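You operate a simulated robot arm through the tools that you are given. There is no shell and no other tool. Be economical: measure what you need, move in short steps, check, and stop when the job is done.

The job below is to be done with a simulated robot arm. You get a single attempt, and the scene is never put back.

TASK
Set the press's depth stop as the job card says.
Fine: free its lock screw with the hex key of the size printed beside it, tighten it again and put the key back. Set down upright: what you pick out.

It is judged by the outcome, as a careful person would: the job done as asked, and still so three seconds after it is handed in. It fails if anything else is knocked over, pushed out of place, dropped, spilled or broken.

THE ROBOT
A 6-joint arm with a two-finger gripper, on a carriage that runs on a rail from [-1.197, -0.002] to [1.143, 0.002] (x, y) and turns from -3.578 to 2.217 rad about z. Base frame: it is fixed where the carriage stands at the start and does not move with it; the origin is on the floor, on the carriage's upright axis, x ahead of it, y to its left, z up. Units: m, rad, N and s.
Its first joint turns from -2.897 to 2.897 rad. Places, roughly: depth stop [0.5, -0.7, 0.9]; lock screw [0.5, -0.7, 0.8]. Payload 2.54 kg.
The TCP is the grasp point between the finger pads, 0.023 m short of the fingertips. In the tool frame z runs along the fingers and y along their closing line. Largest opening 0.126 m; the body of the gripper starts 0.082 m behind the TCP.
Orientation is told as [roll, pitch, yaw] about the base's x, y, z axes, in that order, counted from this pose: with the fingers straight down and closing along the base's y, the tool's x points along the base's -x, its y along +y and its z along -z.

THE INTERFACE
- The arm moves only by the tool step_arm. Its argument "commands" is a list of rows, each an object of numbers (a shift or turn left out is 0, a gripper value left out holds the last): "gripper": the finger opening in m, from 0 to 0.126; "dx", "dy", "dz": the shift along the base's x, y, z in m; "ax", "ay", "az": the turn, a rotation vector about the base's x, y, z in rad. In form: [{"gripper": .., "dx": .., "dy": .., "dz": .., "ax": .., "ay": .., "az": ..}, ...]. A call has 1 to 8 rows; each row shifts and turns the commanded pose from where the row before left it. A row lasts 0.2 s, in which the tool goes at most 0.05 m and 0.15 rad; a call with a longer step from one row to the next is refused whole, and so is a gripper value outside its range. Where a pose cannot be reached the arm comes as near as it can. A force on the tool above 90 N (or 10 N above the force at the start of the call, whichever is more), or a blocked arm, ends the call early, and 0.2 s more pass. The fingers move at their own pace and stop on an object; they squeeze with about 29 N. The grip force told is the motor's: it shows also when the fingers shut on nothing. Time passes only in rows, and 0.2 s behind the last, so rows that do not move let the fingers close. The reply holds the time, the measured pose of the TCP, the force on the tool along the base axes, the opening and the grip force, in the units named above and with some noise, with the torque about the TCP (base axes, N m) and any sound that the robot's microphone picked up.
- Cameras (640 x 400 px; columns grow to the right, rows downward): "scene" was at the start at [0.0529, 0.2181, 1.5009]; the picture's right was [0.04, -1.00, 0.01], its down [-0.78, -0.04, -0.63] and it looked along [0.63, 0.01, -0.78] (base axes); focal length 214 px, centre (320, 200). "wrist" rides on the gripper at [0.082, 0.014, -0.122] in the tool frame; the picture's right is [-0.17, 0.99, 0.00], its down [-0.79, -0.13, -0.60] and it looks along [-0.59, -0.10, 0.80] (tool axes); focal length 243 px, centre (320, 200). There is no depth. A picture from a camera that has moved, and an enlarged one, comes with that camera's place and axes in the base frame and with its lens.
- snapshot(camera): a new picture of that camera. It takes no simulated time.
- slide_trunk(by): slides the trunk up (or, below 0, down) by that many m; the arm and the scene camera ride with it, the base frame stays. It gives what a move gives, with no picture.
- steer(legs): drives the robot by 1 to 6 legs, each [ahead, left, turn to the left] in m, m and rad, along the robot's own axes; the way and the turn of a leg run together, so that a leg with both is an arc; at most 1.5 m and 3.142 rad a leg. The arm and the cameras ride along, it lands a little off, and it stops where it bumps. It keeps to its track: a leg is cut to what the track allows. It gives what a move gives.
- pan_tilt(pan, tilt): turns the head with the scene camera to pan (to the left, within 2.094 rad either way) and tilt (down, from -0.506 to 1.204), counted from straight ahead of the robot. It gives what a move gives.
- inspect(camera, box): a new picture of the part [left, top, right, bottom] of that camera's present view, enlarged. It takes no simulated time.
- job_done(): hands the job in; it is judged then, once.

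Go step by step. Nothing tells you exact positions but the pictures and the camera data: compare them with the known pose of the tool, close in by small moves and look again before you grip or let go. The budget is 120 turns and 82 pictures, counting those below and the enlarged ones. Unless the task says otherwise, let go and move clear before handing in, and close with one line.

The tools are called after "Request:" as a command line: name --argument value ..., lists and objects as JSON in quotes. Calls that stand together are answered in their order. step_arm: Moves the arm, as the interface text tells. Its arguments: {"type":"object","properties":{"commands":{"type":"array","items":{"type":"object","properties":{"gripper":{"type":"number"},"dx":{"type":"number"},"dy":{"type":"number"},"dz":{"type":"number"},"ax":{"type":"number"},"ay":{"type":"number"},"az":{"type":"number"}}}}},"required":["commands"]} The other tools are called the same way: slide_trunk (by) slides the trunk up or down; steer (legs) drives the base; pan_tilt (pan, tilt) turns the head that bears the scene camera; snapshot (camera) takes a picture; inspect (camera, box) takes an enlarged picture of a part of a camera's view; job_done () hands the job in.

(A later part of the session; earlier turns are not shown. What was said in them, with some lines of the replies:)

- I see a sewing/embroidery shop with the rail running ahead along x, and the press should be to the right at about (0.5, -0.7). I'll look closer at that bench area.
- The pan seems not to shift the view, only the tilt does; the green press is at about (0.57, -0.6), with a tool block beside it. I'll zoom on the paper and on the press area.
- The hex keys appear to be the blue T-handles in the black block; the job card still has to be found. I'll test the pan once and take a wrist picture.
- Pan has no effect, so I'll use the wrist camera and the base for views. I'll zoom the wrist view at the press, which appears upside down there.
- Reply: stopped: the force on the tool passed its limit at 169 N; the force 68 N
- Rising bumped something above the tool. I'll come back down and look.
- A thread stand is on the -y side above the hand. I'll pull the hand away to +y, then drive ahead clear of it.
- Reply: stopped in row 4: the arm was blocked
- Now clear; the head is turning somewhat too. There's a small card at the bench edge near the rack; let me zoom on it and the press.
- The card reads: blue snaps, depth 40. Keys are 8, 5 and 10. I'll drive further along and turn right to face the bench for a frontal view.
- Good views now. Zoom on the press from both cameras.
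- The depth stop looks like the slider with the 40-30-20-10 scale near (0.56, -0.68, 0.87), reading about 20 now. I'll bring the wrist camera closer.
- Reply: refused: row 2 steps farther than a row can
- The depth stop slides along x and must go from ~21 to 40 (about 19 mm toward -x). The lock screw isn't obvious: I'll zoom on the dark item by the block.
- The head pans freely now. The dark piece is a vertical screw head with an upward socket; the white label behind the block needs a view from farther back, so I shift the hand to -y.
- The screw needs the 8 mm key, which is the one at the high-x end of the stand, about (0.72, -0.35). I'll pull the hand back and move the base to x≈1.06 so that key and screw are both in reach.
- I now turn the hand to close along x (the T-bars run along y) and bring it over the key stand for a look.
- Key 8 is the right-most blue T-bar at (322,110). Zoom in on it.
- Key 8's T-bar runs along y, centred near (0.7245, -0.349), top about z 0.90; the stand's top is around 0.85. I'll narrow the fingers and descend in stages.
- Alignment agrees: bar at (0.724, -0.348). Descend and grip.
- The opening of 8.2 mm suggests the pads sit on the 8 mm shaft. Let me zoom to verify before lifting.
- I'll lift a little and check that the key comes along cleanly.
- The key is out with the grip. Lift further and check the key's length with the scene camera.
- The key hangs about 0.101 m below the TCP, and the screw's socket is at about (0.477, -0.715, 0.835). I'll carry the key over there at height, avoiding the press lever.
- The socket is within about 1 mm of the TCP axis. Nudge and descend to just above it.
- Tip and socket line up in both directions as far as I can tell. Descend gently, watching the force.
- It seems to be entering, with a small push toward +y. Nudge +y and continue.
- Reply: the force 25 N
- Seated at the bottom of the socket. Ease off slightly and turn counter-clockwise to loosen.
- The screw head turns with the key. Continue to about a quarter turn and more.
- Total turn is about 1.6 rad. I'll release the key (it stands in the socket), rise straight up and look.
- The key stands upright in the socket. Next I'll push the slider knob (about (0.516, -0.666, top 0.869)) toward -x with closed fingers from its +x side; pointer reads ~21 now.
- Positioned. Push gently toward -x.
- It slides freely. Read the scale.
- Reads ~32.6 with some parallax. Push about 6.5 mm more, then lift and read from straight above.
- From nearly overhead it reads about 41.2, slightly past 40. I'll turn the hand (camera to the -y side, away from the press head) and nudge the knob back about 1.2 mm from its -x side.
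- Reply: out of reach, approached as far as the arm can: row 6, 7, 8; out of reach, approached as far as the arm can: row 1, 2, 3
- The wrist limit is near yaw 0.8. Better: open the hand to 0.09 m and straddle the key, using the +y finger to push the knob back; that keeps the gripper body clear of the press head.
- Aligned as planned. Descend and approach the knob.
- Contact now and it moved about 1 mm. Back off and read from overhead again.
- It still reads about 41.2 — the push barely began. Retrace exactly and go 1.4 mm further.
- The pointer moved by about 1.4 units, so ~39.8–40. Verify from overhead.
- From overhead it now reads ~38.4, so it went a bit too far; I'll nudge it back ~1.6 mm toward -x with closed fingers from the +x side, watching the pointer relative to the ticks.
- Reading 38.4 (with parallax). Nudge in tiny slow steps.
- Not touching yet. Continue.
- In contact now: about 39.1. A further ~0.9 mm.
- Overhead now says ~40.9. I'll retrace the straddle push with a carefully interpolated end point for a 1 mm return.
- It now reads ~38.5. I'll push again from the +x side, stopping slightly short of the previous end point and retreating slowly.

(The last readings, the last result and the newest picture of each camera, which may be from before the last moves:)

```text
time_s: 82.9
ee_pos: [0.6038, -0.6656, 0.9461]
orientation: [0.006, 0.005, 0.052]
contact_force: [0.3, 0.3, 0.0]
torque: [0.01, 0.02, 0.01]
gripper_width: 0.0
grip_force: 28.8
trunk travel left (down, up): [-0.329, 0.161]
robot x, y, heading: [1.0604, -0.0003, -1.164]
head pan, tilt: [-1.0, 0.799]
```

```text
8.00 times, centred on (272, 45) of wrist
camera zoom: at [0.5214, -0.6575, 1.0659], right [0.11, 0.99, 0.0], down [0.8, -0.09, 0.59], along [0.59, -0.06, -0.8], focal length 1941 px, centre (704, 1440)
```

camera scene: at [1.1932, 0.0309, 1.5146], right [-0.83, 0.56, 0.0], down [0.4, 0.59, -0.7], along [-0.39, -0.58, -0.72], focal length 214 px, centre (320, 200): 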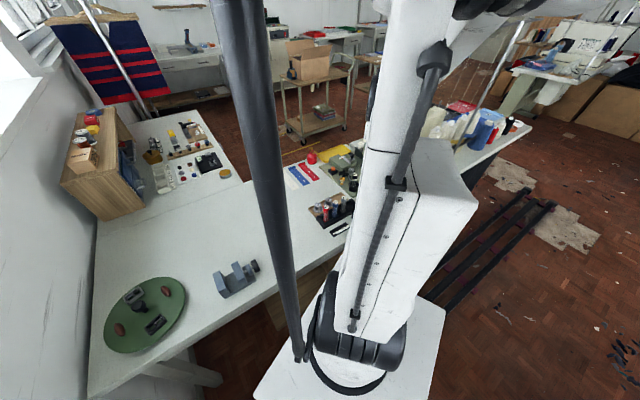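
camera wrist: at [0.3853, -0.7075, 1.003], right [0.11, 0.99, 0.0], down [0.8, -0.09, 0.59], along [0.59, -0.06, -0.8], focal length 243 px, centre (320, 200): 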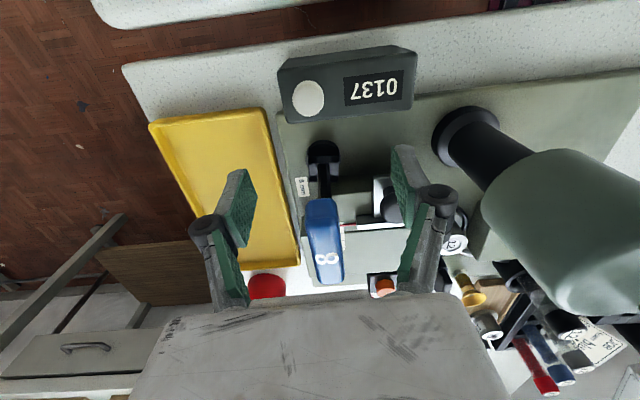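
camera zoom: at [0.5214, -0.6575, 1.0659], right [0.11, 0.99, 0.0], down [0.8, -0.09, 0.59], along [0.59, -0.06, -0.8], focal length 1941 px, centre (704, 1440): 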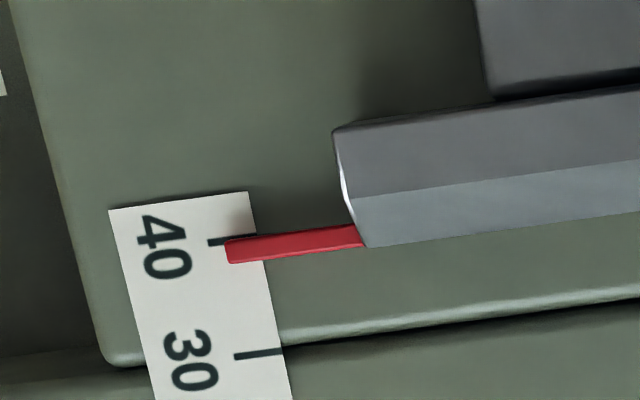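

Now about 39.1; one more slight push.

Request:
step_arm --commands '[{"dx": -0.027}, {"dx": -0.026}, {"dz": -0.031}, {"dz": -0.032}, {"dx": -0.01}, {"dx": -0.01}, {"dx": -0.005}, {}]'

Request:
step_arm --commands '[{"dx": -0.0006}, {"dx": -0.0006}, {"dx": -0.0004}, {"dx": -0.0004}, {"dx": -0.0004}, {"dx": -0.0004}, {}]'

Request:
step_arm --commands '[{"dx": 0.0005}, {"dx": 0.0015}, {"dx": 0.011}, {"dz": 0.03}, {"dz": 0.033, "dx": 0.03}, {"dx": 0.0378}, {}]'

Request:
inspect --camera "wrist" --box '[232, 20, 312, 70]'

```text
time_s: 84.7
ee_pos: [0.5266, -0.6663, 0.8824]
orientation: [0.005, 0.001, 0.053]
contact_force: [-0.4, -0.1, -0.6]
torque: [0.01, 0.0, -0.04]
gripper_width: 0.0
grip_force: 28.3
trunk travel left (down, up): [-0.329, 0.161]
robot x, y, heading: [1.0595, 0.0032, -1.163]
head pan, tilt: [-1.0, 0.799]
```

```text
time_s: 86.3
ee_pos: [0.5244, -0.6662, 0.8827]
orientation: [0.005, 0.004, 0.053]
contact_force: [0.1, 0.3, -0.2]
torque: [-0.03, -0.01, 0.01]
gripper_width: 0.0001
grip_force: 28.5
trunk travel left (down, up): [-0.329, 0.161]
robot x, y, heading: [1.0621, 0.0016, -1.164]
head pan, tilt: [-1.0, 0.799]
```

```text
time_s: 87.9
ee_pos: [0.6037, -0.6669, 0.9478]
orientation: [0.005, 0.004, 0.051]
contact_force: [0.1, 0.0, -0.7]
torque: [0.03, 0.03, 0.01]
gripper_width: 0.0
grip_force: 28.5
trunk travel left (down, up): [-0.329, 0.161]
robot x, y, heading: [1.0601, 0.0066, -1.162]
head pan, tilt: [-1.0, 0.799]
```

```text
8.00 times, centred on (272, 45) of wrist
camera zoom: at [0.5217, -0.6593, 1.0686], right [0.11, 0.99, 0.0], down [0.8, -0.09, 0.59], along [0.59, -0.06, -0.8], focal length 1941 px, centre (704, 1440)
```

zoom: 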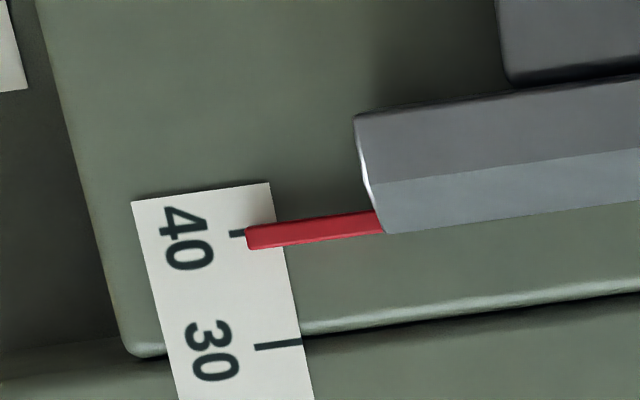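

Reads ~39.6–39.7: essentially 40. Now go back over the key to tighten the screw.

Request:
step_arm --commands '[{"gripper": 0.05, "dz": 0.045}, {"dz": 0.04}, {"dx": -0.042, "dy": -0.016}, {"dx": -0.042, "dy": -0.016}, {"dx": -0.041, "dy": -0.017}, {}, {}]'

Request:
inspect --camera "wrist" --box '[240, 60, 400, 160]'

```text
time_s: 89.5
ee_pos: [0.4804, -0.7175, 1.0316]
orientation: [0.004, 0.005, 0.052]
contact_force: [0.1, 0.4, 0.3]
torque: [-0.02, -0.02, 0.0]
gripper_width: 0.0501
grip_force: 0.0
trunk travel left (down, up): [-0.329, 0.161]
robot x, y, heading: [1.0593, -0.0001, -1.161]
head pan, tilt: [-1.0, 0.799]
```

```text
4.00 times, centred on (320, 110) of wrist
camera zoom: at [0.3975, -0.7095, 1.1515], right [0.11, 0.99, 0.0], down [0.8, -0.09, 0.59], along [0.59, -0.06, -0.8], focal length 970 px, centre (320, 560)
```

zoom: 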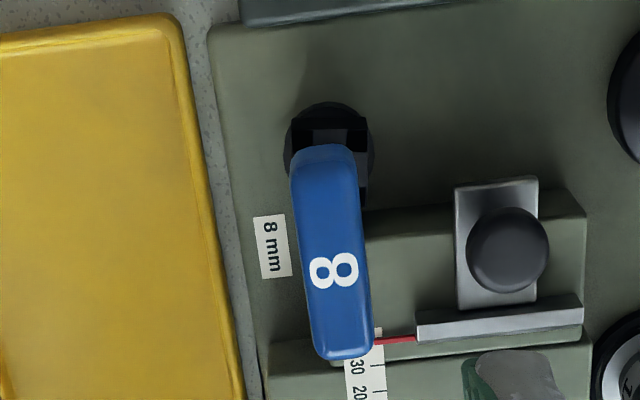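

Key is upright and aligned. Descend and grip it.

Request:
step_arm --commands '[{"dx": 0.001, "dy": 0.0025, "dz": -0.042}, {"dz": -0.042}, {"dz": -0.0425}, {}, {"gripper": 0.0}, {}, {}, {}]'

```text
time_s: 91.3
ee_pos: [0.482, -0.714, 0.9056]
orientation: [0.005, 0.002, 0.052]
contact_force: [-0.1, 0.5, 0.1]
torque: [0.0, 0.0, -0.01]
gripper_width: 0.0081
grip_force: 29.4
trunk travel left (down, up): [-0.329, 0.161]
robot x, y, heading: [1.0623, -0.0018, -1.164]
head pan, tilt: [-1.0, 0.799]
```

Gripped as before. Turn clockwise to tighten.

Request:
step_arm --commands '[{"az": -0.14}, {"az": -0.14}, {"az": -0.14}, {"az": -0.14}, {"az": -0.14}, {"az": -0.14}, {}]'

Request:
step_arm --commands '[{"az": -0.14}, {"az": -0.14}, {"az": -0.14}, {"az": -0.14}, {"az": -0.1}, {}]'

```text
time_s: 92.9
ee_pos: [0.4811, -0.715, 0.9063]
orientation: [0.004, 0.002, -0.788]
contact_force: [4.2, -3.9, 1.2]
torque: [-0.33, -0.33, 0.01]
gripper_width: 0.0082
grip_force: 28.8
trunk travel left (down, up): [-0.329, 0.161]
robot x, y, heading: [1.0602, 0.0042, -1.163]
head pan, tilt: [-1.0, 0.799]
```

```text
time_s: 94.3
ee_pos: [0.4804, -0.7127, 0.9051]
orientation: [0.005, 0.003, -1.449]
contact_force: [1.3, -11.7, 0.9]
torque: [-0.88, -0.15, 0.02]
gripper_width: 0.008
grip_force: 28.6
trunk travel left (down, up): [-0.329, 0.161]
robot x, y, heading: [1.0605, 0.0053, -1.166]
head pan, tilt: [-1.0, 0.799]
```

Side load is building; relieve it by shifting slightly -y and look at the screw.

Request:
step_arm --commands '[{"dy": -0.002}, {"dy": -0.001}, {}]'

Request:
inspect --camera "wrist" --box '[256, 90, 384, 170]'

```text
time_s: 95.1
ee_pos: [0.48, -0.715, 0.9054]
orientation: [0.005, 0.002, -1.451]
contact_force: [-1.5, 5.5, 0.7]
torque: [0.54, 0.16, 0.02]
gripper_width: 0.0082
grip_force: 29.2
trunk travel left (down, up): [-0.329, 0.161]
robot x, y, heading: [1.0598, 0.0004, -1.162]
head pan, tilt: [-1.0, 0.799]
```

```text
5.00 times, centred on (320, 130) of wrist
camera zoom: at [0.4827, -0.6331, 1.0256], right [1.0, -0.04, 0.0], down [-0.04, -0.8, 0.59], along [-0.02, -0.59, -0.8], focal length 1213 px, centre (320, 550)
```

zoom: 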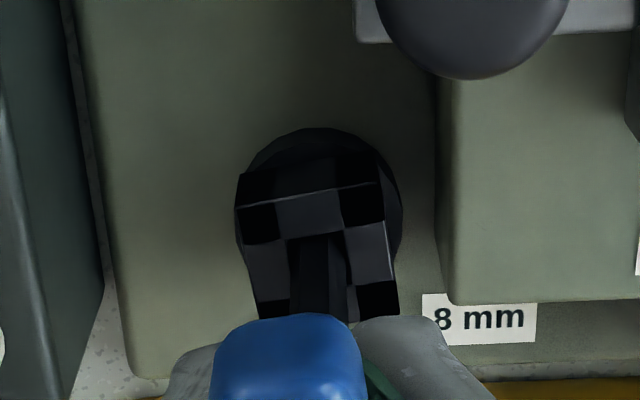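

The screw follows. Re-centre a little and continue to tighten until it resists.

Request:
step_arm --commands '[{"dy": 0.001}, {"az": -0.12}, {"az": -0.1}, {}]'

Request:
step_arm --commands '[{"az": -0.1}, {"az": -0.1}, {}]'

```text
time_s: 96.1
ee_pos: [0.48, -0.7156, 0.9051]
orientation: [0.006, 0.002, -1.665]
contact_force: [-0.5, 1.2, 5.7]
torque: [0.16, 0.02, -0.02]
gripper_width: 0.0082
grip_force: 28.8
trunk travel left (down, up): [-0.329, 0.161]
robot x, y, heading: [1.0589, 0.0012, -1.167]
head pan, tilt: [-1.0, 0.799]
```

```text
time_s: 96.9
ee_pos: [0.4809, -0.7156, 0.9052]
orientation: [0.005, 0.003, -1.868]
contact_force: [-3.9, 0.1, 4.0]
torque: [0.03, 0.1, 0.23]
gripper_width: 0.0085
grip_force: 28.5
trunk travel left (down, up): [-0.329, 0.161]
robot x, y, heading: [1.0637, 0.0029, -1.167]
head pan, tilt: [-1.0, 0.799]
```

Resistance appears (0.23 N m). A touch more to make sure.

Request:
step_arm --commands '[{"az": -0.05}, {"az": -0.05}, {}]'

Request:
inspect --camera "wrist" --box '[224, 90, 416, 210]'

```text
time_s: 97.7
ee_pos: [0.481, -0.7159, 0.9054]
orientation: [0.006, -0.001, -1.966]
contact_force: [-6.6, -5.2, 1.4]
torque: [-0.2, 0.29, 0.31]
gripper_width: 0.0091
grip_force: 29.1
trunk travel left (down, up): [-0.329, 0.161]
robot x, y, heading: [1.0618, 0.001, -1.166]
head pan, tilt: [-1.0, 0.799]
```

```text
3.33 times, centred on (320, 150) of wrist
camera zoom: at [0.5245, -0.645, 1.0254], right [0.85, -0.53, 0.0], down [-0.43, -0.68, 0.6], along [-0.31, -0.51, -0.8], focal length 809 px, centre (320, 367)
```

zoom: 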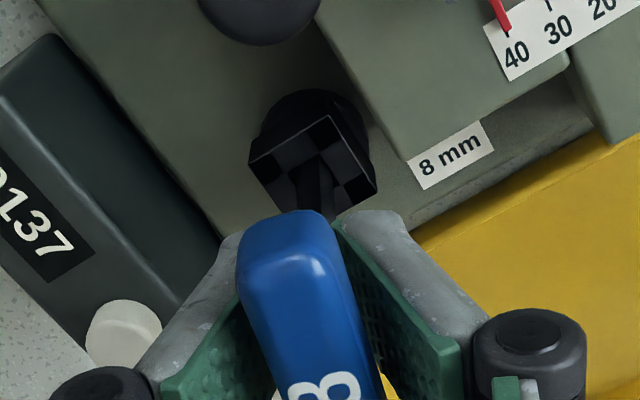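

The screw is at its stop; the fingers have begun to ride over the hex. Turn back to the flats (no loosening), then lift the key straight out.

Request:
step_arm --commands '[{"az": 0.1}, {"az": 0.1}, {"az": 0.1}, {"az": 0.08}, {}]'

```text
time_s: 98.9
ee_pos: [0.481, -0.7153, 0.9053]
orientation: [0.005, 0.005, -1.587]
contact_force: [0.0, 2.8, 0.7]
torque: [0.22, -0.03, 0.0]
gripper_width: 0.0083
grip_force: 28.7
trunk travel left (down, up): [-0.329, 0.161]
robot x, y, heading: [1.0565, 0.0001, -1.168]
head pan, tilt: [-1.0, 0.799]
```

Request:
step_arm --commands '[{"dz": 0.01}, {"dz": 0.02}, {"dz": 0.04}, {"dz": 0.045}, {"dz": 0.045}, {"dz": 0.03}, {}]'

Request:
snapshot --camera "wrist"

```text
time_s: 100.5
ee_pos: [0.4824, -0.7164, 1.0958]
orientation: [0.006, 0.002, -1.586]
contact_force: [0.8, -0.2, 0.1]
torque: [0.01, 0.01, -0.05]
gripper_width: 0.008
grip_force: 28.4
trunk travel left (down, up): [-0.329, 0.161]
robot x, y, heading: [1.0619, 0.0005, -1.167]
head pan, tilt: [-1.0, 0.799]
```

```text
5 pictures are left
camera wrist: at [0.4971, -0.6352, 1.2153], right [0.98, -0.18, 0.0], down [-0.15, -0.79, 0.59], along [-0.1, -0.59, -0.8], focal length 243 px, centre (320, 200)
```

wrist: 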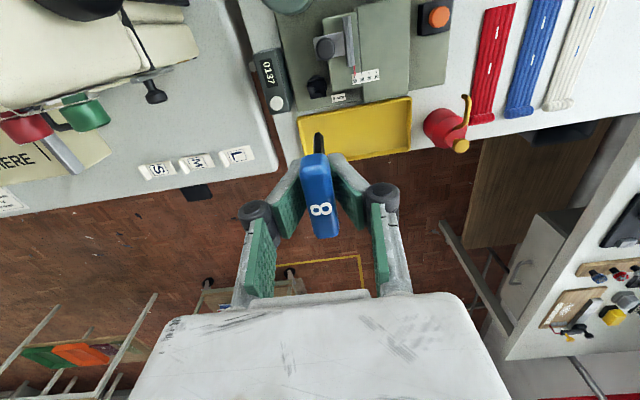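

Key held well. Carry it back along the same route to above its stand hole.

Request:
step_arm --commands '[{"dx": 0.0395, "dy": 0.0272, "az": 0.016}, {"dx": 0.0395, "dy": 0.0272}, {"dx": 0.0395, "dy": 0.0272}, {"dx": 0.0395, "dy": 0.0272}, {"dx": 0.0395, "dy": 0.0272}, {}]'

Request:
step_arm --commands '[{"dx": 0.0092, "dy": 0.046}, {"dx": 0.0092, "dy": 0.046}, {"dx": 0.0092, "dy": 0.046}, {"dx": 0.0092, "dy": 0.046}, {"dx": 0.0092, "dy": 0.046}, {}, {}]'

Request:
step_arm --commands '[{"dz": -0.045}, {"dz": -0.045}, {"dz": -0.02}, {}, {}]'

Request:
inspect --camera "wrist" --box '[256, 80, 384, 160]'

```text
time_s: 101.9
ee_pos: [0.6798, -0.5789, 1.0934]
orientation: [0.005, 0.002, -1.571]
contact_force: [0.6, 0.4, 0.3]
torque: [-0.04, 0.03, 0.03]
gripper_width: 0.0082
grip_force: 28.2
trunk travel left (down, up): [-0.329, 0.161]
robot x, y, heading: [1.0616, 0.0031, -1.162]
head pan, tilt: [-1.0, 0.799]
```

```text
time_s: 103.5
ee_pos: [0.7242, -0.3455, 1.0943]
orientation: [0.006, 0.002, -1.572]
contact_force: [0.0, 0.7, 0.0]
torque: [0.04, 0.0, 0.01]
gripper_width: 0.0082
grip_force: 28.6
trunk travel left (down, up): [-0.329, 0.161]
robot x, y, heading: [1.0599, 0.0032, -1.171]
head pan, tilt: [-1.0, 0.799]
```

```text
time_s: 104.7
ee_pos: [0.7248, -0.3476, 0.9849]
orientation: [0.005, 0.002, -1.57]
contact_force: [-0.1, 0.6, -0.1]
torque: [0.02, -0.01, 0.03]
gripper_width: 0.0082
grip_force: 29.1
trunk travel left (down, up): [-0.329, 0.161]
robot x, y, heading: [1.057, 0.0037, -1.159]
head pan, tilt: [-1.0, 0.799]
```

```text
5.00 times, centred on (320, 120) of wrist
camera zoom: at [0.7378, -0.2665, 1.1054], right [0.99, -0.17, 0.0], down [-0.14, -0.79, 0.59], along [-0.1, -0.59, -0.8], focal length 1213 px, centre (320, 600)
```

zoom: 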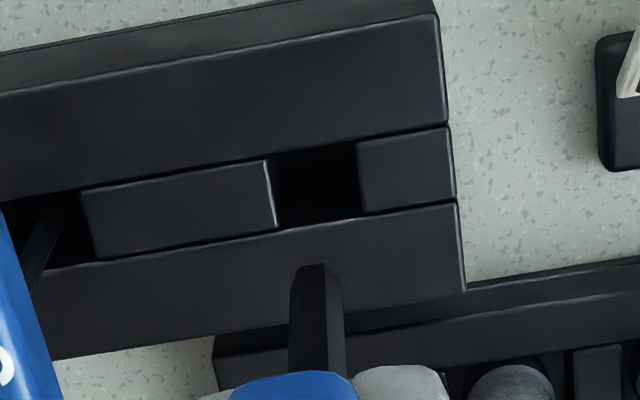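

The hole is roomy and the key lines up with it. Lower it with a small +y hedge, watching forces.

Request:
step_arm --commands '[{"dy": 0.0015, "dz": -0.03}, {"dz": -0.03}, {"dz": -0.02}, {"dz": -0.006}, {}]'

```text
time_s: 105.9
ee_pos: [0.7232, -0.3469, 0.8981]
orientation: [0.006, 0.004, -1.571]
contact_force: [-0.1, -0.5, -0.8]
torque: [-0.01, 0.02, -0.04]
gripper_width: 0.0081
grip_force: 29.0
trunk travel left (down, up): [-0.329, 0.161]
robot x, y, heading: [1.0582, -0.0013, -1.165]
head pan, tilt: [-1.0, 0.799]
```

Request:
step_arm --commands '[{"dz": -0.003}, {"dz": -0.002}, {"dz": -0.002}, {}]'

```text
time_s: 106.9
ee_pos: [0.7248, -0.3479, 0.8924]
orientation: [0.004, 0.005, -1.572]
contact_force: [-0.3, -0.4, 0.5]
torque: [-0.02, 0.01, 0.01]
gripper_width: 0.0081
grip_force: 28.7
trunk travel left (down, up): [-0.329, 0.161]
robot x, y, heading: [1.0578, 0.0041, -1.161]
head pan, tilt: [-1.0, 0.799]
```

Request:
step_arm --commands '[{"dz": -0.002}, {"dz": -0.002}, {"dz": -0.001}, {}]'

```text
time_s: 107.9
ee_pos: [0.7242, -0.3482, 0.8871]
orientation: [0.002, 0.0, -1.57]
contact_force: [0.1, -1.0, 25.3]
torque: [-0.02, 0.01, 0.0]
gripper_width: 0.0086
grip_force: 29.4
trunk travel left (down, up): [-0.329, 0.161]
robot x, y, heading: [1.0582, 0.0031, -1.165]
head pan, tilt: [-1.0, 0.799]
```

Seated. Ease off, open slowly and rise.

Request:
step_arm --commands '[{"dz": 0.001}, {"gripper": 0.035}, {}, {}, {"dz": 0.03}, {"dz": 0.045}, {"dz": 0.045}, {}]'

Request:
snapshot --camera "wrist"

```text
time_s: 109.7
ee_pos: [0.7246, -0.3467, 1.0084]
orientation: [0.006, 0.002, -1.571]
contact_force: [-0.2, -0.8, 1.2]
torque: [-0.04, 0.01, -0.04]
gripper_width: 0.0351
grip_force: 0.0
trunk travel left (down, up): [-0.329, 0.161]
robot x, y, heading: [1.0563, -0.0, -1.17]
head pan, tilt: [-1.0, 0.799]
```

```text
3 pictures are left
camera wrist: at [0.738, -0.2663, 1.1297], right [0.99, -0.17, 0.0], down [-0.14, -0.79, 0.6], along [-0.1, -0.59, -0.8], focal length 243 px, centre (320, 200)
```

wrist: 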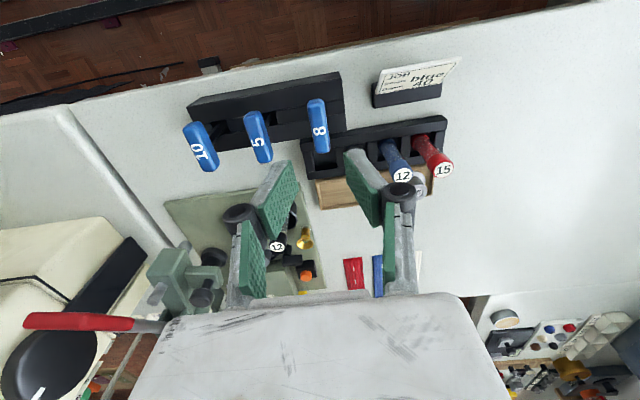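

Key 8 stands upright in its hole again. One last look at the scale from above before handing in.

Request:
step_arm --commands '[{"dz": 0.045}, {"dz": 0.045}, {"dx": -0.01, "dy": -0.046}, {"dx": -0.01, "dy": -0.046}, {"dx": -0.01, "dy": -0.046}, {"dx": -0.01, "dy": -0.046}, {"dx": -0.01, "dy": -0.046}, {}]'

Request:
step_arm --commands '[{"dx": -0.0305, "dy": -0.0345}, {"dx": -0.0305, "dy": -0.0345}, {"dx": -0.0305, "dy": -0.0345}, {"dx": -0.0305, "dy": -0.0345}, {"dx": -0.0305, "dy": -0.0345}, {}]'

Request:
inspect --camera "wrist" --box '[256, 20, 384, 100]'

```text
time_s: 111.5
ee_pos: [0.675, -0.5799, 1.0983]
orientation: [0.006, 0.004, -1.57]
contact_force: [-0.2, -0.8, -0.4]
torque: [0.03, 0.01, 0.03]
gripper_width: 0.0348
grip_force: 0.1
trunk travel left (down, up): [-0.329, 0.161]
robot x, y, heading: [1.0605, -0.0001, -1.165]
head pan, tilt: [-1.0, 0.799]
```

```text
time_s: 112.9
ee_pos: [0.5227, -0.7541, 1.097]
orientation: [0.006, 0.003, -1.571]
contact_force: [-0.6, -1.4, 0.3]
torque: [0.07, -0.03, -0.03]
gripper_width: 0.0351
grip_force: 0.0
trunk travel left (down, up): [-0.329, 0.161]
robot x, y, heading: [1.0597, 0.0022, -1.165]
head pan, tilt: [-1.0, 0.799]
```

```text
5.00 times, centred on (320, 60) of wrist
camera zoom: at [0.535, -0.672, 1.2178], right [0.99, -0.17, 0.0], down [-0.14, -0.79, 0.59], along [-0.09, -0.59, -0.8], focal length 1213 px, centre (320, 900)
```

zoom: 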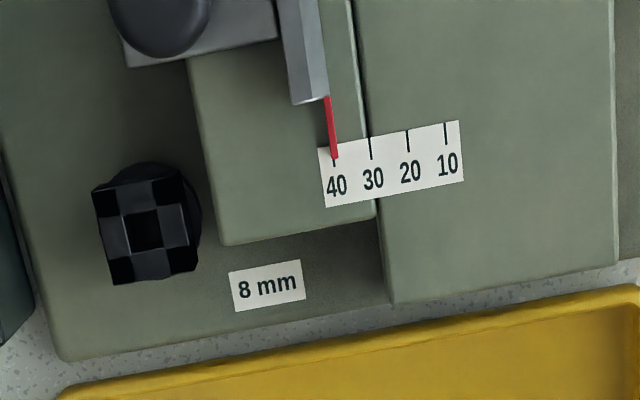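

The pointer sits on 40, the screw is back at its tight position and the key is back upright in its hole. The hand is clear, so I'm handing in.

Request:
job_done

```text
The job is handed in.
```

The depth stop is set to 40 as the job card says: the pointer reads about 39.6–40. I loosened and retightened the lock screw with the 8 mm key, which is back upright in its stand. Early on, raising the trunk bumped the arm against something beside the sewing machine, probably its thread stand. I backed off and saw nothing out of place.
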